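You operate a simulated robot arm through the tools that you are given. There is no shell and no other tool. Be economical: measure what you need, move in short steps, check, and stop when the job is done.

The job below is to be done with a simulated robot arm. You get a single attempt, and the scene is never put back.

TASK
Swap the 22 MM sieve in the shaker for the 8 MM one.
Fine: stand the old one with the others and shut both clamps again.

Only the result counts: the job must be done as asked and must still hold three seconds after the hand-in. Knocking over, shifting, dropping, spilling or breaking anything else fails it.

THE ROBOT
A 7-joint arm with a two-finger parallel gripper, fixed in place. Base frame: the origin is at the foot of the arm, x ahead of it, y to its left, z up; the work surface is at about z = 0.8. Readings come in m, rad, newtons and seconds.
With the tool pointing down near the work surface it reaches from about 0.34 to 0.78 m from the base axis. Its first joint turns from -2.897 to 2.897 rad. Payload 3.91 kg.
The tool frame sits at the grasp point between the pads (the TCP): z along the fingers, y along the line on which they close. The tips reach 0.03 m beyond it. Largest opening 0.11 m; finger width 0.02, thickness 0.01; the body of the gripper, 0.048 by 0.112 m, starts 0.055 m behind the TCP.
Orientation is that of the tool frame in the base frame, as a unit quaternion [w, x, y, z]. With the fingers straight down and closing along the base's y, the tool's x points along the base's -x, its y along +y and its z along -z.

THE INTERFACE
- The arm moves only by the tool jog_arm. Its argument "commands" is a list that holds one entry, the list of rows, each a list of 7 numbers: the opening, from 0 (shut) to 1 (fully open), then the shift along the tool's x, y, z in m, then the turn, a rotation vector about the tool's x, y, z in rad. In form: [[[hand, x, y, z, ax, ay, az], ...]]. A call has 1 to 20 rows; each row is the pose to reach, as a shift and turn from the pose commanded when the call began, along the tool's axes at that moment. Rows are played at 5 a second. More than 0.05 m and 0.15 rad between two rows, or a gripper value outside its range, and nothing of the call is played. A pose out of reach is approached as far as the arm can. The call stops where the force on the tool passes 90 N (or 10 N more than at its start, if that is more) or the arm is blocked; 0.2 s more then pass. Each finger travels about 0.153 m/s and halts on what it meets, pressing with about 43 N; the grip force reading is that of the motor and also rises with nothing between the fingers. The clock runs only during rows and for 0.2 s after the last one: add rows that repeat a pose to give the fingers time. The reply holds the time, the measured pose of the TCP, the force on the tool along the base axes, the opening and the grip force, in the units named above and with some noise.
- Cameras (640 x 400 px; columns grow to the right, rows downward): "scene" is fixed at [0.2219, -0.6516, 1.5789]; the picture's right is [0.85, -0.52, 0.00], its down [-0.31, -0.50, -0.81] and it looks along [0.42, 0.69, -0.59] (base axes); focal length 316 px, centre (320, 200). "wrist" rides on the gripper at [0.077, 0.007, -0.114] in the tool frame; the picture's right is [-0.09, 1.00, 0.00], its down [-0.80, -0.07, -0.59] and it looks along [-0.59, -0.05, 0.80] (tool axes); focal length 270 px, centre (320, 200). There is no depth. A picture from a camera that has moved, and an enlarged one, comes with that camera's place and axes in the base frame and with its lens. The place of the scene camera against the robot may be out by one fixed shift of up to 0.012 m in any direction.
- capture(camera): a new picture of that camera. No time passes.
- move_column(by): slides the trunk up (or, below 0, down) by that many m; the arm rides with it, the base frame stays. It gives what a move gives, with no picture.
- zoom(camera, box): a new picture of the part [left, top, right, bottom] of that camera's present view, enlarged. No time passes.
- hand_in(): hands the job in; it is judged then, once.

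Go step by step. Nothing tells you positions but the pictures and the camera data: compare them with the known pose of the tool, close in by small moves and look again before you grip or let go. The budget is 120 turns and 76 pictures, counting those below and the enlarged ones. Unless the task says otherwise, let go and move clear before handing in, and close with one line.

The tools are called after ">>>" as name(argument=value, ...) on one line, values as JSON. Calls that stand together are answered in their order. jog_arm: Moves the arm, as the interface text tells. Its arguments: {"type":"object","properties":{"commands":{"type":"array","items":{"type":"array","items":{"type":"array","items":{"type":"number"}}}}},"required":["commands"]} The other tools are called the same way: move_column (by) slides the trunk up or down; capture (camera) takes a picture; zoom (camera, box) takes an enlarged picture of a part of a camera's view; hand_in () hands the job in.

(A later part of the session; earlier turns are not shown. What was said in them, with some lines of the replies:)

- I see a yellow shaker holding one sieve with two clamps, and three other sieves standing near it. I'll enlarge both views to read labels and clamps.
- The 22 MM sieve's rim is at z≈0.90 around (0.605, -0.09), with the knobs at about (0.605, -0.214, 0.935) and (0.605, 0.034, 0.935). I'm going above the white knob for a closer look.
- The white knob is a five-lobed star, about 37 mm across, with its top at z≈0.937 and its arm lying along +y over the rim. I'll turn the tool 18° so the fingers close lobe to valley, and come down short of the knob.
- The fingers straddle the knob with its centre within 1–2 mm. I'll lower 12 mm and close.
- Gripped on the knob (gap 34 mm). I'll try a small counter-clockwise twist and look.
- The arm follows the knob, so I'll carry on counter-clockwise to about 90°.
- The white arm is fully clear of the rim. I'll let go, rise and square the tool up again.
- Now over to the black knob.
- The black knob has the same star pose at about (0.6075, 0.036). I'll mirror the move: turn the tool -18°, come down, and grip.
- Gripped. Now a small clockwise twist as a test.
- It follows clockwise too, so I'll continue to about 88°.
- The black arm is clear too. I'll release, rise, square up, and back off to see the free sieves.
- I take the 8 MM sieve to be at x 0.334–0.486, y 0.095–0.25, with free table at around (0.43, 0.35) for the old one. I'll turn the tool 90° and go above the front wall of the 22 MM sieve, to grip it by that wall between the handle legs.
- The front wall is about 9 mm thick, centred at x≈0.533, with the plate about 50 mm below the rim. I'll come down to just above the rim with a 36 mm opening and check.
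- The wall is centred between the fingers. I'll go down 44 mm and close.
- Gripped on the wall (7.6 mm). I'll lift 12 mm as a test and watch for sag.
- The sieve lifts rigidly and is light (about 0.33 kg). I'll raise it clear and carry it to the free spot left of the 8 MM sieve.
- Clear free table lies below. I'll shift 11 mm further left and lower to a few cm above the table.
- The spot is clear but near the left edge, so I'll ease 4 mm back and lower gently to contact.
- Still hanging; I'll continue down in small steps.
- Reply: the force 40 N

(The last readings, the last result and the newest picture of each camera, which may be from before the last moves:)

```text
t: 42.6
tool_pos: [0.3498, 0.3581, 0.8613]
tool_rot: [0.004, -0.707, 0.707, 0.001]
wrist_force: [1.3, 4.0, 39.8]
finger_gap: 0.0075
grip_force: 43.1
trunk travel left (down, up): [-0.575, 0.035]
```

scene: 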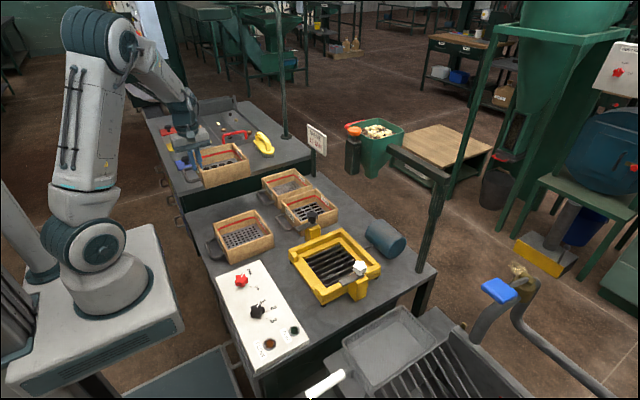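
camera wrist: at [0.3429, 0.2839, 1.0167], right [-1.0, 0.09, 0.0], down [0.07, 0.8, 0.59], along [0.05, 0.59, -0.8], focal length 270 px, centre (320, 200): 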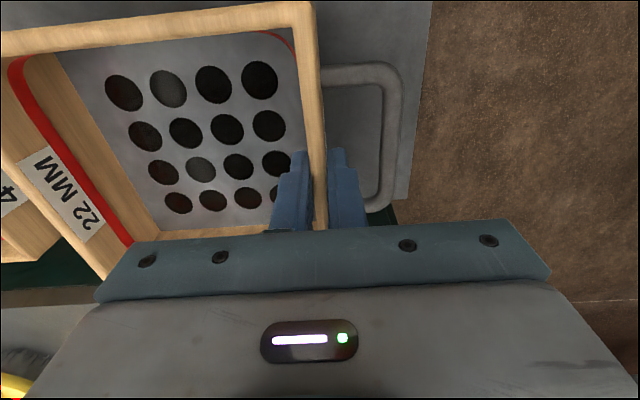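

Contact, at TCP z≈0.862. I'll ease up 2 mm, open, and rise.

>>> jog_arm(commands=[[[0, 0, 0, -0.0025, 0, 0, 0], [0, 0, 0, -0.0025, 0, 0, 0]]])

>>> jog_arm(commands=[[[0.15, 0, 0, 0, 0, 0, 0], [0.3, 0, 0, 0, 0, 0, 0], [0.3, 0, 0, 0, 0, 0, 0], [0.3, 0, 0, -0.02, 0, 0, 0], [0.3, 0, 0, -0.05, 0, 0, 0], [0.3, 0, 0, -0.09, 0, 0, 0], [0.33, 0, 0, -0.13, 0, 0, 0], [0.33, 0, 0, -0.15, 0, 0, 0], [0.33, 0, 0, -0.15, 0, 0, 0]]])

>>> capture(camera="wrist")

>>> zoom(camera="scene", box=[160, 130, 340, 270])

```text
t: 43.2
tool_pos: [0.35, 0.3578, 0.862]
tool_rot: [0.001, -0.707, 0.707, 0.001]
wrist_force: [5.5, 5.9, 19.3]
finger_gap: 0.0077
grip_force: 42.8
trunk travel left (down, up): [-0.575, 0.035]
```

```text
t: 45.2
tool_pos: [0.35, 0.3576, 1.0122]
tool_rot: [0.001, -0.707, 0.707, 0.0]
wrist_force: [0.1, 0.0, 0.0]
finger_gap: 0.0364
grip_force: 0.1
trunk travel left (down, up): [-0.575, 0.035]
```

```text
36 pictures are left
camera wrist: at [0.343, 0.28, 1.1279], right [-1.0, 0.09, 0.0], down [0.07, 0.8, 0.59], along [0.05, 0.59, -0.8], focal length 270 px, centre (320, 200)
```

wrist: 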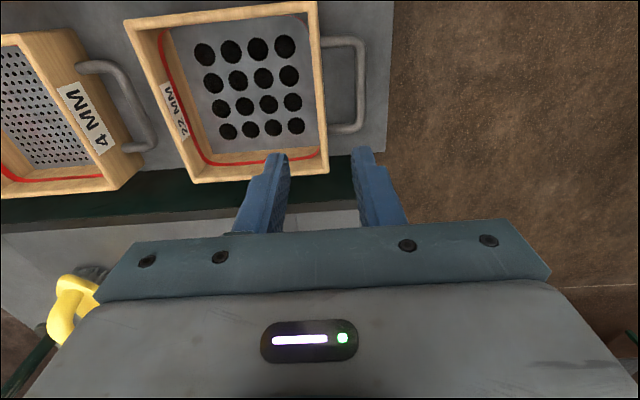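

```text
2.86 times, centred on (250, 200) of scene
camera zoom: at [0.2219, -0.6516, 1.5789], right [0.85, -0.52, 0.0], down [-0.31, -0.5, -0.81], along [0.42, 0.69, -0.59], focal length 903 px, centre (520, 200)
```

zoom: 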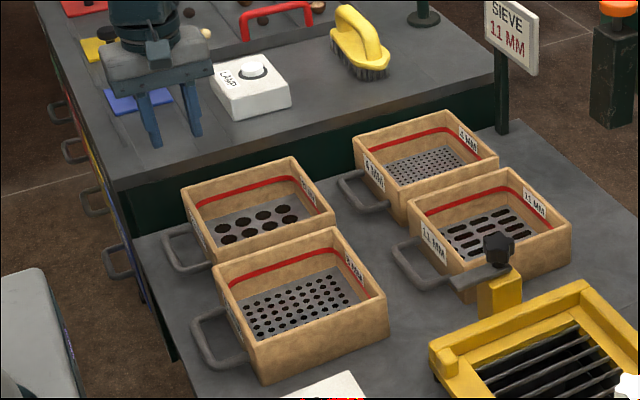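

The 22 MM sieve stands cleanly with the others. Now I'll go above the front wall of the 8 MM sieve.

>>> jog_arm(commands=[[[0.33, 0.03, 0, -0.01, 0, 0, 0], [0.4, 0.07, 0.0, -0.02, 0, 0, 0], [0.5, 0.11, 0.003, -0.02, 0, 0, 0], [0.5, 0.15, 0.005, -0.02, 0, 0, 0], [0.5, 0.1836, 0.008, -0.02, 0, 0, 0], [0.5, 0.1836, 0.008, -0.02, 0, 0, 0]]])

>>> zoom(camera="wrist", box=[120, 0, 440, 200])

```text
t: 46.6
tool_pos: [0.3415, 0.172, 1.0329]
tool_rot: [0.0, 0.707, -0.707, 0.0]
wrist_force: [0.5, 0.3, 0.5]
finger_gap: 0.0552
grip_force: 0.1
trunk travel left (down, up): [-0.575, 0.035]
```

```text
2.00 times, centred on (280, 100) of wrist
camera zoom: at [0.3348, 0.0956, 1.1474], right [-1.0, 0.09, 0.0], down [0.07, 0.8, 0.59], along [0.05, 0.59, -0.8], focal length 541 px, centre (400, 400)
```

zoom: 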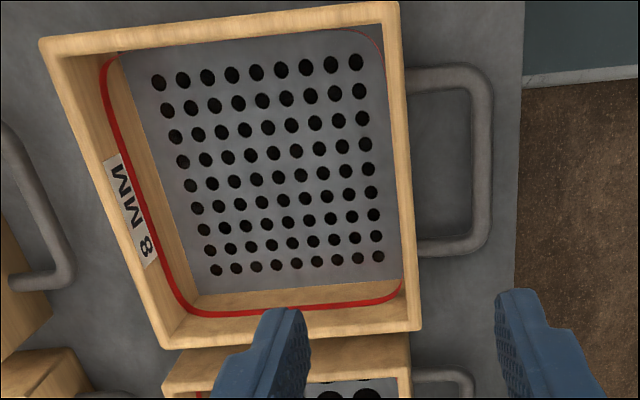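

The label reads 8 MM; its front wall is at x≈0.3395, with the centre at y≈0.173. I'll come down to just above the rim.

>>> jog_arm(commands=[[[0.4, -0.001, 0.002, 0.03, 0, 0, 0], [0.33, -0.001, 0.002, 0.065, 0, 0, 0], [0.33, -0.001, 0.002, 0.095, 0, 0, 0], [0.33, -0.001, 0.002, 0.115, 0, 0, 0], [0.33, -0.001, 0.002, 0.127, 0, 0, 0], [0.33, -0.001, 0.002, 0.127, 0, 0, 0]]])

>>> zoom(camera="wrist", box=[220, 60, 440, 240])

```text
t: 48.0
tool_pos: [0.34, 0.175, 0.905]
tool_rot: [0.0, -0.707, 0.707, 0.001]
wrist_force: [-0.1, -0.4, 0.7]
finger_gap: 0.036
grip_force: 0.2
trunk travel left (down, up): [-0.575, 0.035]
```

```text
2.22 times, centred on (330, 150) of wrist
camera zoom: at [0.3331, 0.0977, 1.0201], right [-1.0, 0.09, 0.0], down [0.07, 0.8, 0.59], along [0.05, 0.59, -0.8], focal length 601 px, centre (298, 311)
```

zoom: 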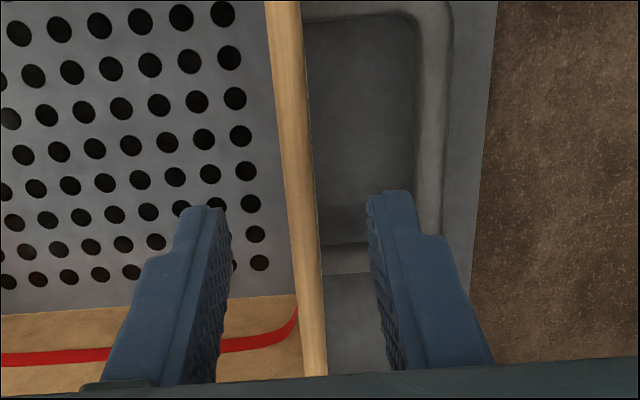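

>>> jog_arm(commands=[[[0.33, 0, 0, 0.015, 0, 0, 0], [0.33, 0, 0, 0.03, 0, 0, 0], [0.33, 0, 0, 0.041, 0, 0, 0], [0.33, 0, 0, 0.041, 0, 0, 0], [0.2, 0, 0, 0.041, 0, 0, 0], [0.1, 0, 0, 0.041, 0, 0, 0], [0, 0, 0, 0.041, 0, 0, 0], [0, 0, 0, 0.041, 0, 0, 0], [0, 0, 0, 0.041, 0, 0, 0]]])

>>> capture(camera="wrist")

```text
t: 50.0
tool_pos: [0.3394, 0.1745, 0.8642]
tool_rot: [0.0, -0.707, 0.707, 0.0]
wrist_force: [-0.5, 0.3, 0.5]
finger_gap: 0.0078
grip_force: 42.5
trunk travel left (down, up): [-0.575, 0.035]
```

```text
32 pictures are left
camera wrist: at [0.3336, 0.0974, 0.9788], right [-1.0, 0.09, 0.0], down [0.07, 0.8, 0.59], along [0.05, 0.59, -0.8], focal length 270 px, centre (320, 200)
```

wrist: 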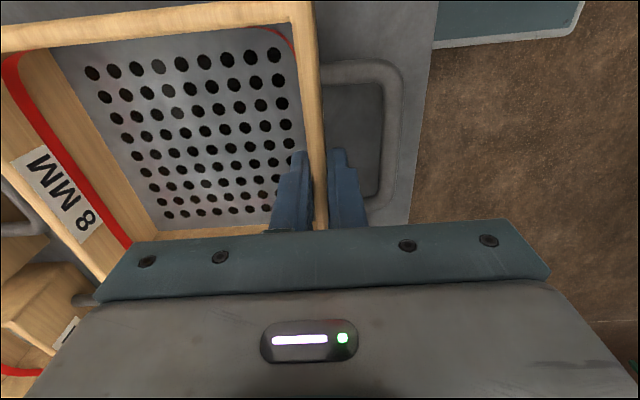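

The grip matches that on the 22 MM sieve. I'll lift straight up and carry it over the shaker.

>>> jog_arm(commands=[[[0, 0, 0, -0.005, 0, 0, 0], [0, 0, 0, -0.02, 0, 0, 0], [0, 0, 0, -0.05, 0, 0, 0], [0, 0, 0, -0.085, 0, 0, 0], [0, 0, 0, -0.12, 0, 0, 0], [0, 0, 0, -0.155, 0, 0, 0], [0, 0, 0, -0.175, 0, 0, 0], [0, 0.01, -0.007, -0.182, 0, 0, 0], [0, 0.033, -0.024, -0.182, 0, 0, 0], [0, 0.063, -0.046, -0.182, 0, 0, 0], [0, 0.093, -0.068, -0.182, 0, 0, 0], [0, 0.123, -0.09, -0.182, 0, 0, 0], [0, 0.153, -0.112, -0.182, 0, 0, 0], [0, 0.183, -0.134, -0.182, 0, 0, 0], [0, 0.213, -0.156, -0.182, 0, 0, 0], [0, 0.24, -0.175, -0.182, 0, 0, 0], [0, 0.258, -0.188, -0.182, 0, 0, 0], [0, 0.2665, -0.1936, -0.182, 0, 0, 0], [0, 0.2665, -0.1936, -0.182, 0, 0, 0]]])

>>> capture(camera="wrist")

>>> capture(camera="scene")

```text
t: 54.0
tool_pos: [0.5329, -0.0927, 1.0456]
tool_rot: [0.0, 0.707, -0.707, 0.0]
wrist_force: [0.0, -0.6, -3.4]
finger_gap: 0.0077
grip_force: 42.9
trunk travel left (down, up): [-0.575, 0.035]
```

```text
31 pictures are left
camera wrist: at [0.5267, -0.17, 1.1611], right [-1.0, 0.09, 0.0], down [0.07, 0.8, 0.59], along [0.05, 0.59, -0.8], focal length 270 px, centre (320, 200)
```

wrist: 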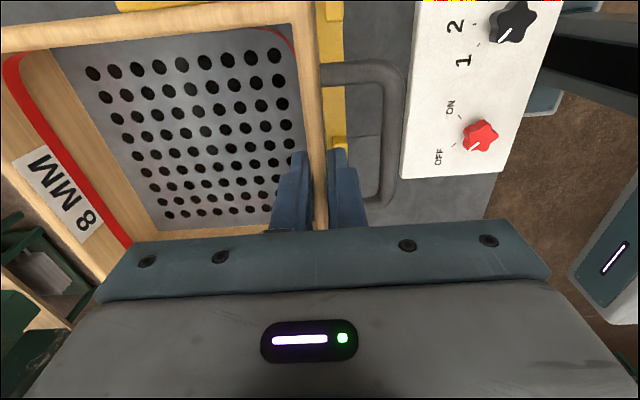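

```text
30 pictures are left
```

scene: 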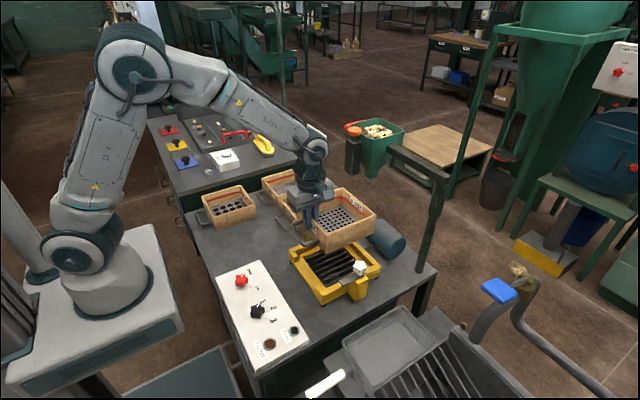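

Aligned over the shaker. I'll lower to about 12 mm above the seat and check.

>>> jog_arm(commands=[[[0, 0, 0, 0.02, 0, 0, 0], [0, 0, 0, 0.05, 0, 0, 0], [0, 0, 0, 0.08, 0, 0, 0], [0, 0, 0, 0.105, 0, 0, 0], [0, 0, 0, 0.122, 0, 0, 0], [0, 0, 0, 0.132, 0, 0, 0], [0, 0, 0, 0.138, 0, 0, 0], [0, 0, 0, 0.138, 0, 0, 0]]])

>>> capture(camera="wrist")

>>> zoom(camera="scene", box=[270, 200, 390, 310])

```text
t: 55.8
tool_pos: [0.5331, -0.0921, 0.9091]
tool_rot: [0.0, 0.707, -0.707, 0.0]
wrist_force: [-0.2, 0.3, -3.0]
finger_gap: 0.0078
grip_force: 42.7
trunk travel left (down, up): [-0.575, 0.035]
```

```text
29 pictures are left
camera wrist: at [0.5266, -0.1699, 1.0231], right [-1.0, 0.09, 0.0], down [0.07, 0.8, 0.59], along [0.05, 0.59, -0.8], focal length 270 px, centre (320, 200)
```

wrist: 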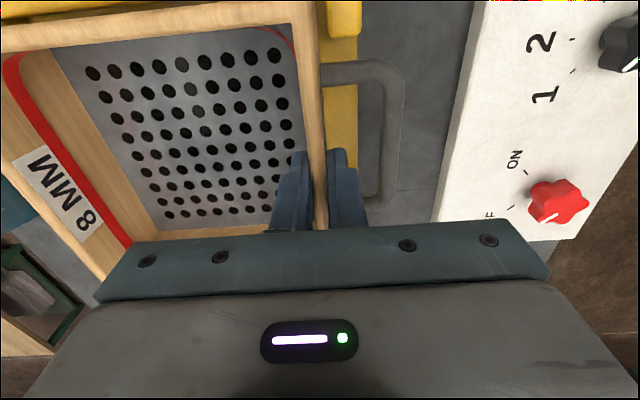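

```text
3.64 times, centred on (330, 255) of scene
camera zoom: at [0.2219, -0.6516, 1.5789], right [0.85, -0.52, 0.0], down [-0.31, -0.5, -0.81], along [0.42, 0.69, -0.59], focal length 1150 px, centre (284, 0)
```

zoom: 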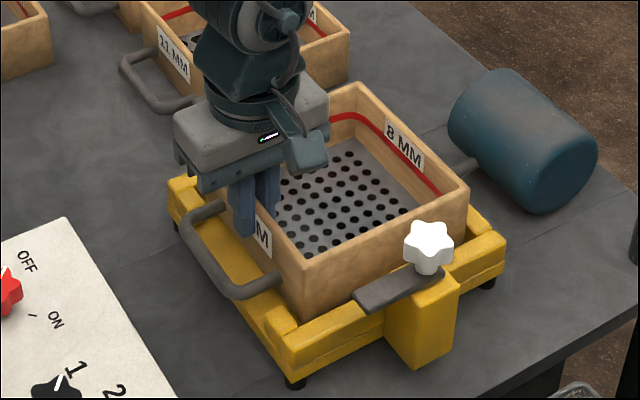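

It matches the 22 MM sieve's picture at the same height. Lowering the last bit gently.

>>> jog_arm(commands=[[[0, 0, 0, 0.003, 0, 0, 0], [0, 0, 0, 0.006, 0, 0, 0], [0, 0, 0, 0.009, 0, 0, 0], [0, 0, 0, 0.0105, 0, 0, 0], [0, 0, 0, 0.0105, 0, 0, 0]]])

```text
t: 57.0
tool_pos: [0.5338, -0.0925, 0.8969]
tool_rot: [0.001, -0.707, 0.707, 0.0]
wrist_force: [-0.3, -1.2, -3.9]
finger_gap: 0.0076
grip_force: 43.1
trunk travel left (down, up): [-0.575, 0.035]
```

>>> jog_arm(commands=[[[0, 0, 0, 0.001, 0, 0, 0], [0, 0, 0, 0.002, 0, 0, 0], [0, 0, 0, 0.002, 0, 0, 0]]])

```text
t: 57.8
tool_pos: [0.5326, -0.0928, 0.8961]
tool_rot: [0.0, -0.707, 0.707, 0.0]
wrist_force: [-0.7, -0.3, -2.8]
finger_gap: 0.0078
grip_force: 43.4
trunk travel left (down, up): [-0.575, 0.035]
```

>>> jog_arm(commands=[[[0, 0, 0, 0.001, 0, 0, 0], [0, 0, 0, 0.002, 0, 0, 0], [0, 0, 0, 0.002, 0, 0, 0]]])

```text
t: 58.6
tool_pos: [0.5332, -0.092, 0.8933]
tool_rot: [0.0, -0.707, 0.707, 0.0]
wrist_force: [0.0, 0.3, -2.3]
finger_gap: 0.0077
grip_force: 43.0
trunk travel left (down, up): [-0.575, 0.035]
```

>>> jog_arm(commands=[[[0, 0, 0, 0.001, 0, 0, 0], [0, 0, 0, 0.002, 0, 0, 0], [0, 0, 0, 0.002, 0, 0, 0]]])

```text
t: 59.4
tool_pos: [0.5336, -0.0933, 0.8947]
tool_rot: [0.001, -0.707, 0.707, -0.001]
wrist_force: [0.7, -0.1, 22.3]
finger_gap: 0.0077
grip_force: 43.0
trunk travel left (down, up): [-0.575, 0.035]
```

Contact at the same height as the old sieve sat. I'll ease off, release and rise.

>>> jog_arm(commands=[[[0, 0, 0, -0.001, 0, 0, 0], [0, 0, 0, -0.001, 0, 0, 0], [0.15, 0, 0, -0.001, 0, 0, 0], [0.3, 0, 0, -0.001, 0, 0, 0], [0.3, 0, 0, -0.001, 0, 0, 0], [0.3, 0, 0, -0.02, 0, 0, 0], [0.3, 0, 0, -0.05, 0, 0, 0], [0.33, 0, 0, -0.09, 0, 0, 0], [0.5, 0, 0, -0.13, 0, 0, 0], [0.5, 0, 0, -0.162, 0, 0, 0], [0.5, 0, 0, -0.162, 0, 0, 0]]])

>>> zoom(camera="wrist", box=[200, 0, 400, 180])

>>> zoom(camera="scene", box=[250, 180, 410, 310])

```text
t: 61.8
tool_pos: [0.532, -0.0928, 1.0538]
tool_rot: [0.0, 0.707, -0.707, 0.0]
wrist_force: [-0.6, -0.5, -1.0]
finger_gap: 0.0549
grip_force: 0.1
trunk travel left (down, up): [-0.575, 0.035]
```

```text
2.22 times, centred on (300, 90) of wrist
camera zoom: at [0.5267, -0.1694, 1.1693], right [-1.0, 0.09, 0.0], down [0.07, 0.8, 0.59], along [0.05, 0.59, -0.8], focal length 601 px, centre (364, 444)
```

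zoom: 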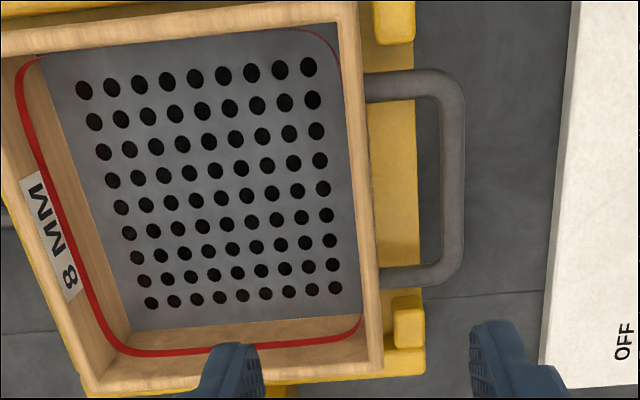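

```text
3.08 times, centred on (330, 245) of scene
camera zoom: at [0.2219, -0.6516, 1.5789], right [0.85, -0.52, 0.0], down [-0.31, -0.5, -0.81], along [0.42, 0.69, -0.59], focal length 973 px, centre (289, 62)
```

zoom: 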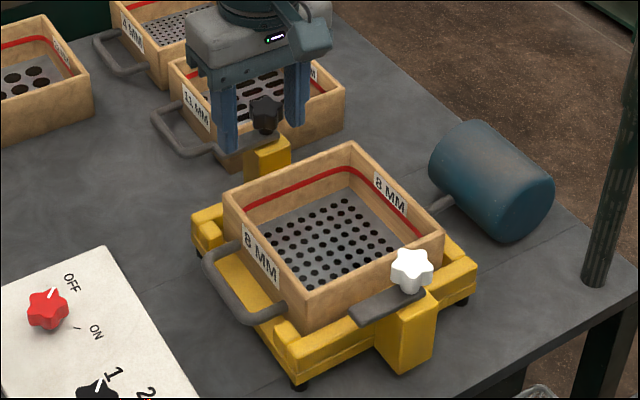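

The 8 MM sieve sits exactly where the old one did. Next is closing the black clamp: I go above its knob with the tool turned so the fingers again meet lobe and valley.

>>> jog_arm(commands=[[[0.5, -0.008, -0.0047, 0, 0, 0, 0.135], [0.5, -0.016, -0.0094, 0, 0, 0, 0.27], [0.55, -0.024, -0.0142, 0, 0, 0, 0.405], [0.6, -0.032, -0.0189, 0, 0, 0, 0.54], [0.65, -0.04, -0.0236, 0, 0, 0, 0.675], [0.65, -0.048, -0.0283, 0, 0, 0, 0.81], [0.65, -0.056, -0.033, 0, 0, 0, 0.945], [0.65, -0.064, -0.0378, 0, 0, 0, 1.08], [0.65, -0.072, -0.0425, 0, 0, 0, 1.215], [0.65, -0.08, -0.0472, 0, 0, 0, 1.35], [0.65, -0.088, -0.052, 0, 0, 0, 1.485], [0.65, -0.097, -0.0566, 0, 0, 0, 1.62], [0.65, -0.105, -0.0613, 0, 0, 0, 1.755], [0.65, -0.113, -0.066, 0, 0, 0, 1.89], [0.65, -0.121, -0.071, 0, 0, 0, 2.025], [0.65, -0.1288, -0.0755, 0, 0, 0, 2.159], [0.65, -0.1288, -0.0755, 0, 0, 0, 2.159]]])

>>> zoom(camera="wrist", box=[220, 40, 420, 165])

```text
t: 65.4
tool_pos: [0.6075, 0.0359, 1.0524]
tool_rot: [0.0, 0.291, 0.957, 0.001]
wrist_force: [-0.7, 0.0, 0.2]
finger_gap: 0.0717
grip_force: 0.0
trunk travel left (down, up): [-0.575, 0.035]
```

```text
3.20 times, centred on (320, 102) of wrist
camera zoom: at [0.549, 0.0847, 1.1685], right [0.63, 0.78, 0.0], down [0.63, -0.5, 0.59], along [0.46, -0.37, -0.8], focal length 865 px, centre (320, 512)
```

zoom: 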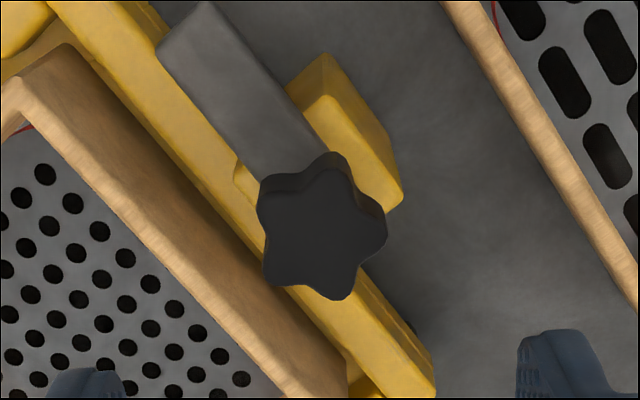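

>>> jog_arm(commands=[[[0.65, 0, 0, 0.03, 0, 0, 0], [0.65, 0, 0, 0.06, 0, 0, 0], [0.65, 0, 0, 0.085, 0, 0, 0], [0.65, 0, 0, 0.098, 0, 0, 0], [0.65, 0, 0, 0.1055, 0, 0, 0], [0.65, 0, 0, 0.1055, 0, 0, 0], [0.4, 0, 0, 0.1055, 0, 0, 0], [0.2, 0, 0, 0.1055, 0, 0, 0], [0.1, 0, 0, 0.1055, 0, 0, 0], [0.1, 0, 0, 0.1055, 0, 0, 0], [0.1, 0, 0, 0.1055, 0, 0, 0]]])

>>> jog_arm(commands=[[[0.1, 0, 0, 0, 0, 0, -0.1], [0.1, 0, 0, 0, 0, 0, -0.22], [0.1, 0, 0, 0, 0, 0, -0.34], [0.1, 0, 0, 0, 0, 0, -0.46], [0.1, 0, 0, 0, 0, 0, -0.58], [0.1, 0, 0, 0, 0, 0, -0.7], [0.1, 0, 0, 0, 0, 0, -0.7]]])

>>> capture(camera="wrist")

```text
t: 67.8
tool_pos: [0.6092, 0.0374, 0.9479]
tool_rot: [0.0, 0.29, 0.957, 0.0]
wrist_force: [-2.7, -1.4, -4.2]
finger_gap: 0.0342
grip_force: 44.6
trunk travel left (down, up): [-0.575, 0.035]
```

```text
t: 69.4
tool_pos: [0.6087, 0.0353, 0.9475]
tool_rot: [-0.001, -0.057, 0.998, 0.0]
wrist_force: [-7.6, -3.0, -9.7]
finger_gap: 0.034
grip_force: 44.7
trunk travel left (down, up): [-0.575, 0.035]
```

```text
24 pictures are left
camera wrist: at [0.5317, 0.0337, 1.0628], right [-0.02, 1.0, 0.0], down [0.8, 0.02, 0.59], along [0.59, 0.01, -0.81], focal length 270 px, centre (320, 200)
```

wrist: 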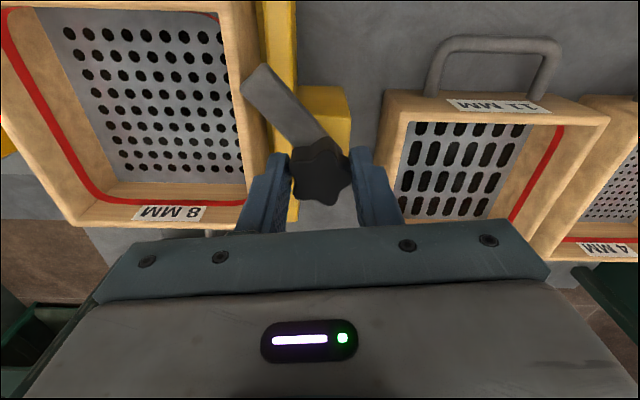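

The arm swings back over the rim without trouble; I'll finish the turn.

>>> jog_arm(commands=[[[0.1, 0, 0, 0, 0, 0, -0.12], [0.1, 0, 0, 0, 0, 0, -0.24], [0.1, 0, 0, 0, 0, 0, -0.36], [0.1, 0, 0, 0, 0, 0, -0.48], [0.1, 0, 0, 0, 0, 0, -0.6], [0.1, 0, 0, 0, 0, 0, -0.72], [0.1, 0, 0, 0, 0, 0, -0.83], [0.1, 0, 0, 0, 0, 0, -0.83]]])

>>> capture(camera="wrist")

```text
t: 71.2
tool_pos: [0.6094, 0.0361, 0.9476]
tool_rot: [-0.001, -0.454, 0.891, 0.0]
wrist_force: [-5.5, -5.4, -10.2]
finger_gap: 0.034
grip_force: 45.0
trunk travel left (down, up): [-0.575, 0.035]
```

```text
23 pictures are left
camera wrist: at [0.5588, -0.0228, 1.0627], right [-0.75, 0.66, 0.0], down [0.53, 0.61, 0.59], along [0.39, 0.45, -0.8], focal length 270 px, centre (320, 200)
```

wrist: 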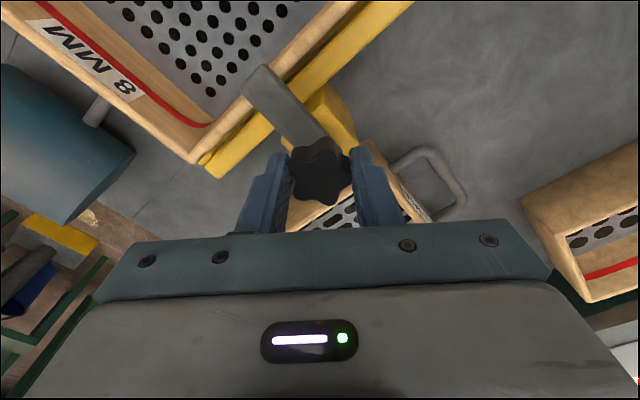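

>>> jog_arm(commands=[[[0.4, 0, 0, 0, 0, 0, 0], [0.65, 0, 0, 0, 0, 0, 0], [0.65, 0, 0, 0, 0, 0, 0], [0.65, 0, 0, -0.03, 0, 0, 0], [0.65, 0, 0, -0.07, 0, 0, 0.12], [0.65, 0, 0, -0.1055, 0, 0, 0.24], [0.65, 0, 0, -0.1055, 0, 0, 0.354], [0.65, 0, 0, -0.1055, 0, 0, 0.354]]])

>>> zoom(camera="wrist", box=[170, 20, 410, 170])

>>> zoom(camera="scene", box=[270, 200, 390, 310])

```text
t: 73.0
tool_pos: [0.6075, 0.0357, 1.0546]
tool_rot: [0.0, -0.289, 0.957, -0.001]
wrist_force: [0.6, -0.6, 0.1]
finger_gap: 0.0716
grip_force: 0.0
trunk travel left (down, up): [-0.575, 0.035]
```

```text
2.67 times, centred on (290, 95) of wrist
camera zoom: at [0.5412, -0.0009, 1.169], right [-0.48, 0.88, 0.0], down [0.71, 0.38, 0.59], along [0.52, 0.28, -0.8], focal length 721 px, centre (400, 480)
```

zoom: 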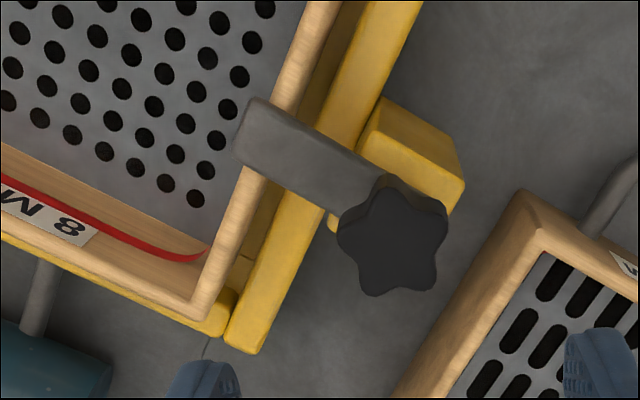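

```text
3.64 times, centred on (330, 255) of scene
camera zoom: at [0.2219, -0.6516, 1.5789], right [0.85, -0.52, 0.0], down [-0.31, -0.5, -0.81], along [0.42, 0.69, -0.59], focal length 1150 px, centre (284, 0)
```

zoom: 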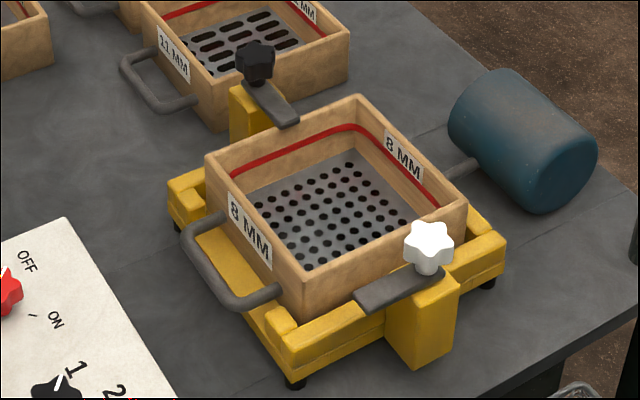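

The black clamp is back as it was. Now the white knob, with the tool already at the matching angle.

>>> jog_arm(commands=[[[0.65, 0.0232, -0.0347, 0, 0, 0, 0], [0.65, 0.0464, -0.0693, 0, 0, 0, 0], [0.65, 0.0697, -0.104, 0, 0, 0, 0], [0.65, 0.0929, -0.1386, 0, 0, 0, 0], [0.65, 0.116, -0.1733, 0, 0, 0, 0], [0.65, 0.1393, -0.2079, 0, 0, 0, 0], [0.65, 0.1393, -0.2079, 0, 0, 0, 0]]])

>>> zoom(camera="wrist", box=[220, 40, 420, 165])

```text
t: 74.6
tool_pos: [0.6091, -0.214, 1.0542]
tool_rot: [0.0, -0.29, 0.957, 0.0]
wrist_force: [-0.2, 0.0, -0.5]
finger_gap: 0.0715
grip_force: 0.1
trunk travel left (down, up): [-0.575, 0.035]
```

```text
3.20 times, centred on (320, 102) of wrist
camera zoom: at [0.5411, -0.2514, 1.169], right [-0.48, 0.88, 0.0], down [0.71, 0.39, 0.59], along [0.52, 0.29, -0.8], focal length 865 px, centre (320, 512)
```

zoom: 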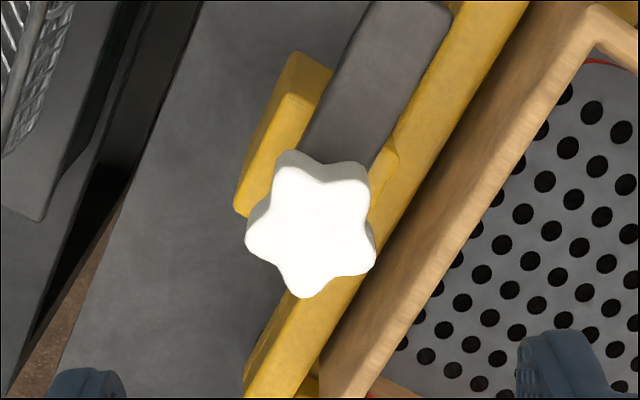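

>>> jog_arm(commands=[[[0.65, 0, 0, 0.03, 0, 0, 0], [0.65, 0, 0, 0.06, 0, 0, 0], [0.65, 0, 0, 0.085, 0, 0, 0], [0.65, 0, 0, 0.098, 0, 0, 0], [0.65, 0, 0, 0.1065, 0, 0, 0], [0.65, 0, 0, 0.1065, 0, 0, 0], [0.4, 0, 0, 0.1065, 0, 0, 0], [0.2, 0, 0, 0.1065, 0, 0, 0], [0.1, 0, 0, 0.1065, 0, 0, 0], [0.1, 0, 0, 0.1065, 0, 0, 0], [0.1, 0, 0, 0.1065, 0, 0, 0]]])

>>> jog_arm(commands=[[[0.1, 0, 0, 0, 0, 0, 0.1], [0.1, 0, 0, 0, 0, 0, 0.22], [0.1, 0, 0, 0, 0, 0, 0.34], [0.1, 0, 0, 0, 0, 0, 0.46], [0.1, 0, 0, 0, 0, 0, 0.58], [0.1, 0, 0, 0, 0, 0, 0.7], [0.1, 0, 0, 0, 0, 0, 0.7]]])

>>> capture(camera="wrist")

```text
t: 77.0
tool_pos: [0.6094, -0.2134, 0.9478]
tool_rot: [0.001, -0.29, 0.957, -0.001]
wrist_force: [5.8, -3.0, 1.2]
finger_gap: 0.0343
grip_force: 45.2
trunk travel left (down, up): [-0.575, 0.035]
```

```text
t: 78.6
tool_pos: [0.6074, -0.2148, 0.9474]
tool_rot: [0.0, 0.056, 0.998, 0.001]
wrist_force: [9.3, -1.8, 2.9]
finger_gap: 0.0346
grip_force: 44.9
trunk travel left (down, up): [-0.575, 0.035]
```

```text
19 pictures are left
camera wrist: at [0.5337, -0.1986, 1.0621], right [0.2, 0.98, 0.0], down [0.79, -0.16, 0.59], along [0.58, -0.12, -0.8], focal length 270 px, centre (320, 200)
```

wrist: 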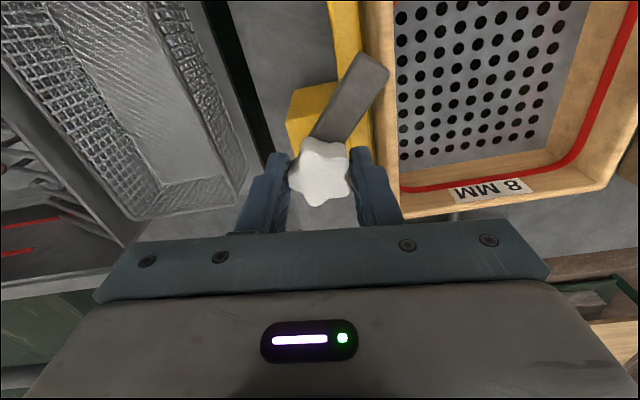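

>>> jog_arm(commands=[[[0.1, 0, 0, 0, 0, 0, 0.12], [0.1, 0, 0, 0, 0, 0, 0.24], [0.1, 0, 0, 0, 0, 0, 0.36], [0.1, 0, 0, 0, 0, 0, 0.48], [0.1, 0, 0, 0, 0, 0, 0.6], [0.1, 0, 0, 0, 0, 0, 0.72], [0.1, 0, 0, 0, 0, 0, 0.83], [0.1, 0, 0, 0, 0, 0, 0.83]]])

>>> capture(camera="wrist")

```text
t: 80.4
tool_pos: [0.6094, -0.214, 0.947]
tool_rot: [0.0, 0.454, 0.891, 0.0]
wrist_force: [12.0, -1.7, 4.8]
finger_gap: 0.0339
grip_force: 45.1
trunk travel left (down, up): [-0.575, 0.035]
```

```text
18 pictures are left
camera wrist: at [0.5701, -0.1478, 1.0621], right [0.86, 0.51, 0.0], down [0.41, -0.69, 0.59], along [0.31, -0.51, -0.8], focal length 270 px, centre (320, 200)
```

wrist: 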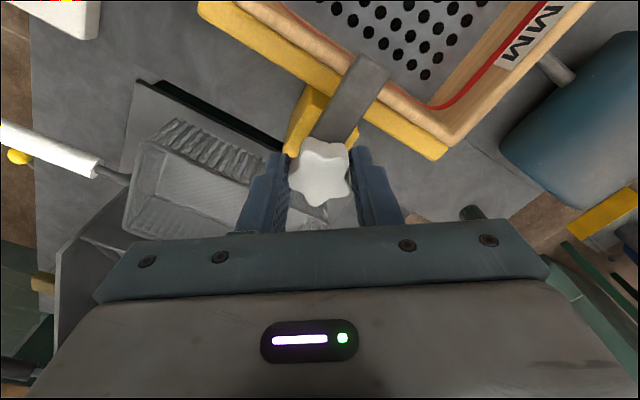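

The white arm is over the rim. I'll release, rise and square up.

>>> jog_arm(commands=[[[0.4, 0, 0, 0, 0, 0, 0], [0.65, 0, 0, 0, 0, 0, 0], [0.65, 0, 0, 0, 0, 0, 0], [0.65, 0, 0, -0.03, 0, 0, 0], [0.65, 0, 0, -0.07, 0, 0, -0.12], [0.65, 0, 0, -0.11, 0, 0, -0.26], [0.65, 0, 0, -0.155, 0, 0, -0.4], [0.65, 0, 0, -0.155, 0, 0, -0.54], [0.65, 0, 0, -0.155, 0, 0, -0.68], [0.65, 0, 0, -0.155, 0, 0, -0.82], [0.65, 0, 0, -0.155, 0, 0, -0.942], [0.65, 0, 0, -0.155, 0, 0, -0.942]]])

>>> zoom(camera="wrist", box=[280, 60, 400, 135])

>>> zoom(camera="scene", box=[280, 200, 400, 310])

>>> capture(camera="scene")

```text
t: 83.0
tool_pos: [0.6094, -0.2132, 1.1022]
tool_rot: [0.0, -0.001, 1.0, 0.001]
wrist_force: [0.4, 1.0, -0.3]
finger_gap: 0.0716
grip_force: 0.0
trunk travel left (down, up): [-0.575, 0.035]
```

```text
5.33 times, centred on (340, 98) of wrist
camera zoom: at [0.5316, -0.2076, 1.2174], right [0.09, 1.0, 0.0], down [0.8, -0.07, 0.59], along [0.59, -0.05, -0.8], focal length 1442 px, centre (213, 747)
```

zoom: 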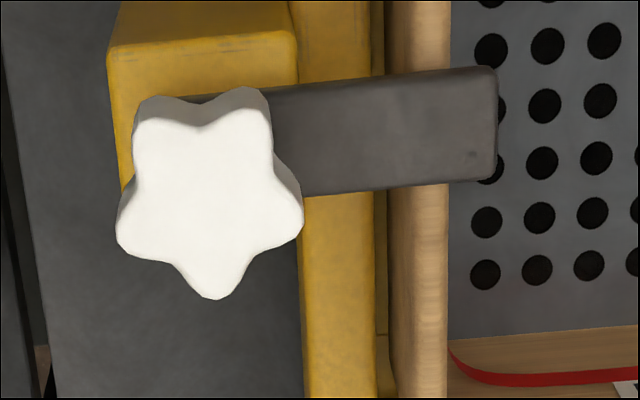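

```text
3.64 times, centred on (340, 255) of scene
camera zoom: at [0.2219, -0.6516, 1.5789], right [0.85, -0.52, 0.0], down [-0.31, -0.5, -0.81], along [0.42, 0.69, -0.59], focal length 1150 px, centre (247, 0)
```

zoom: 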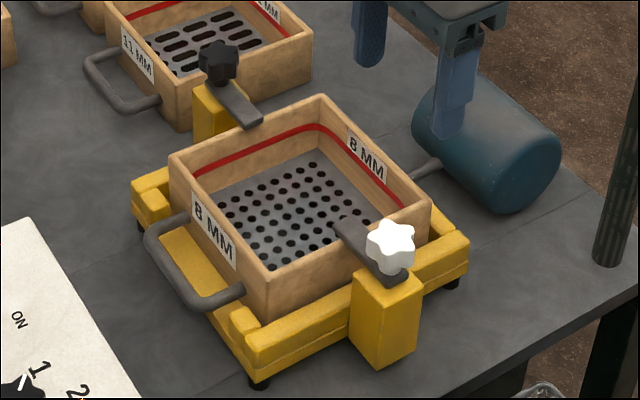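

```text
15 pictures are left
```

scene: 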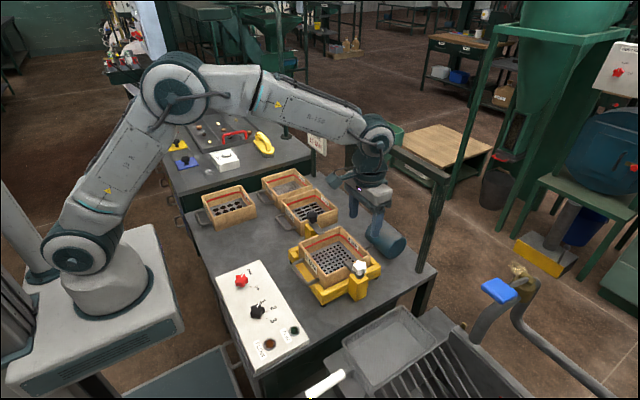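

Both clamps look as they did at the start. The 8 MM sieve is seated under them, the 22 MM sieve stands with the others, and the gripper is clear.

>>> hand_in()

```text
The job is handed in.
```

The 8 MM sieve is in the shaker with both clamps shut, and the 22 MM sieve stands on the table with the others.
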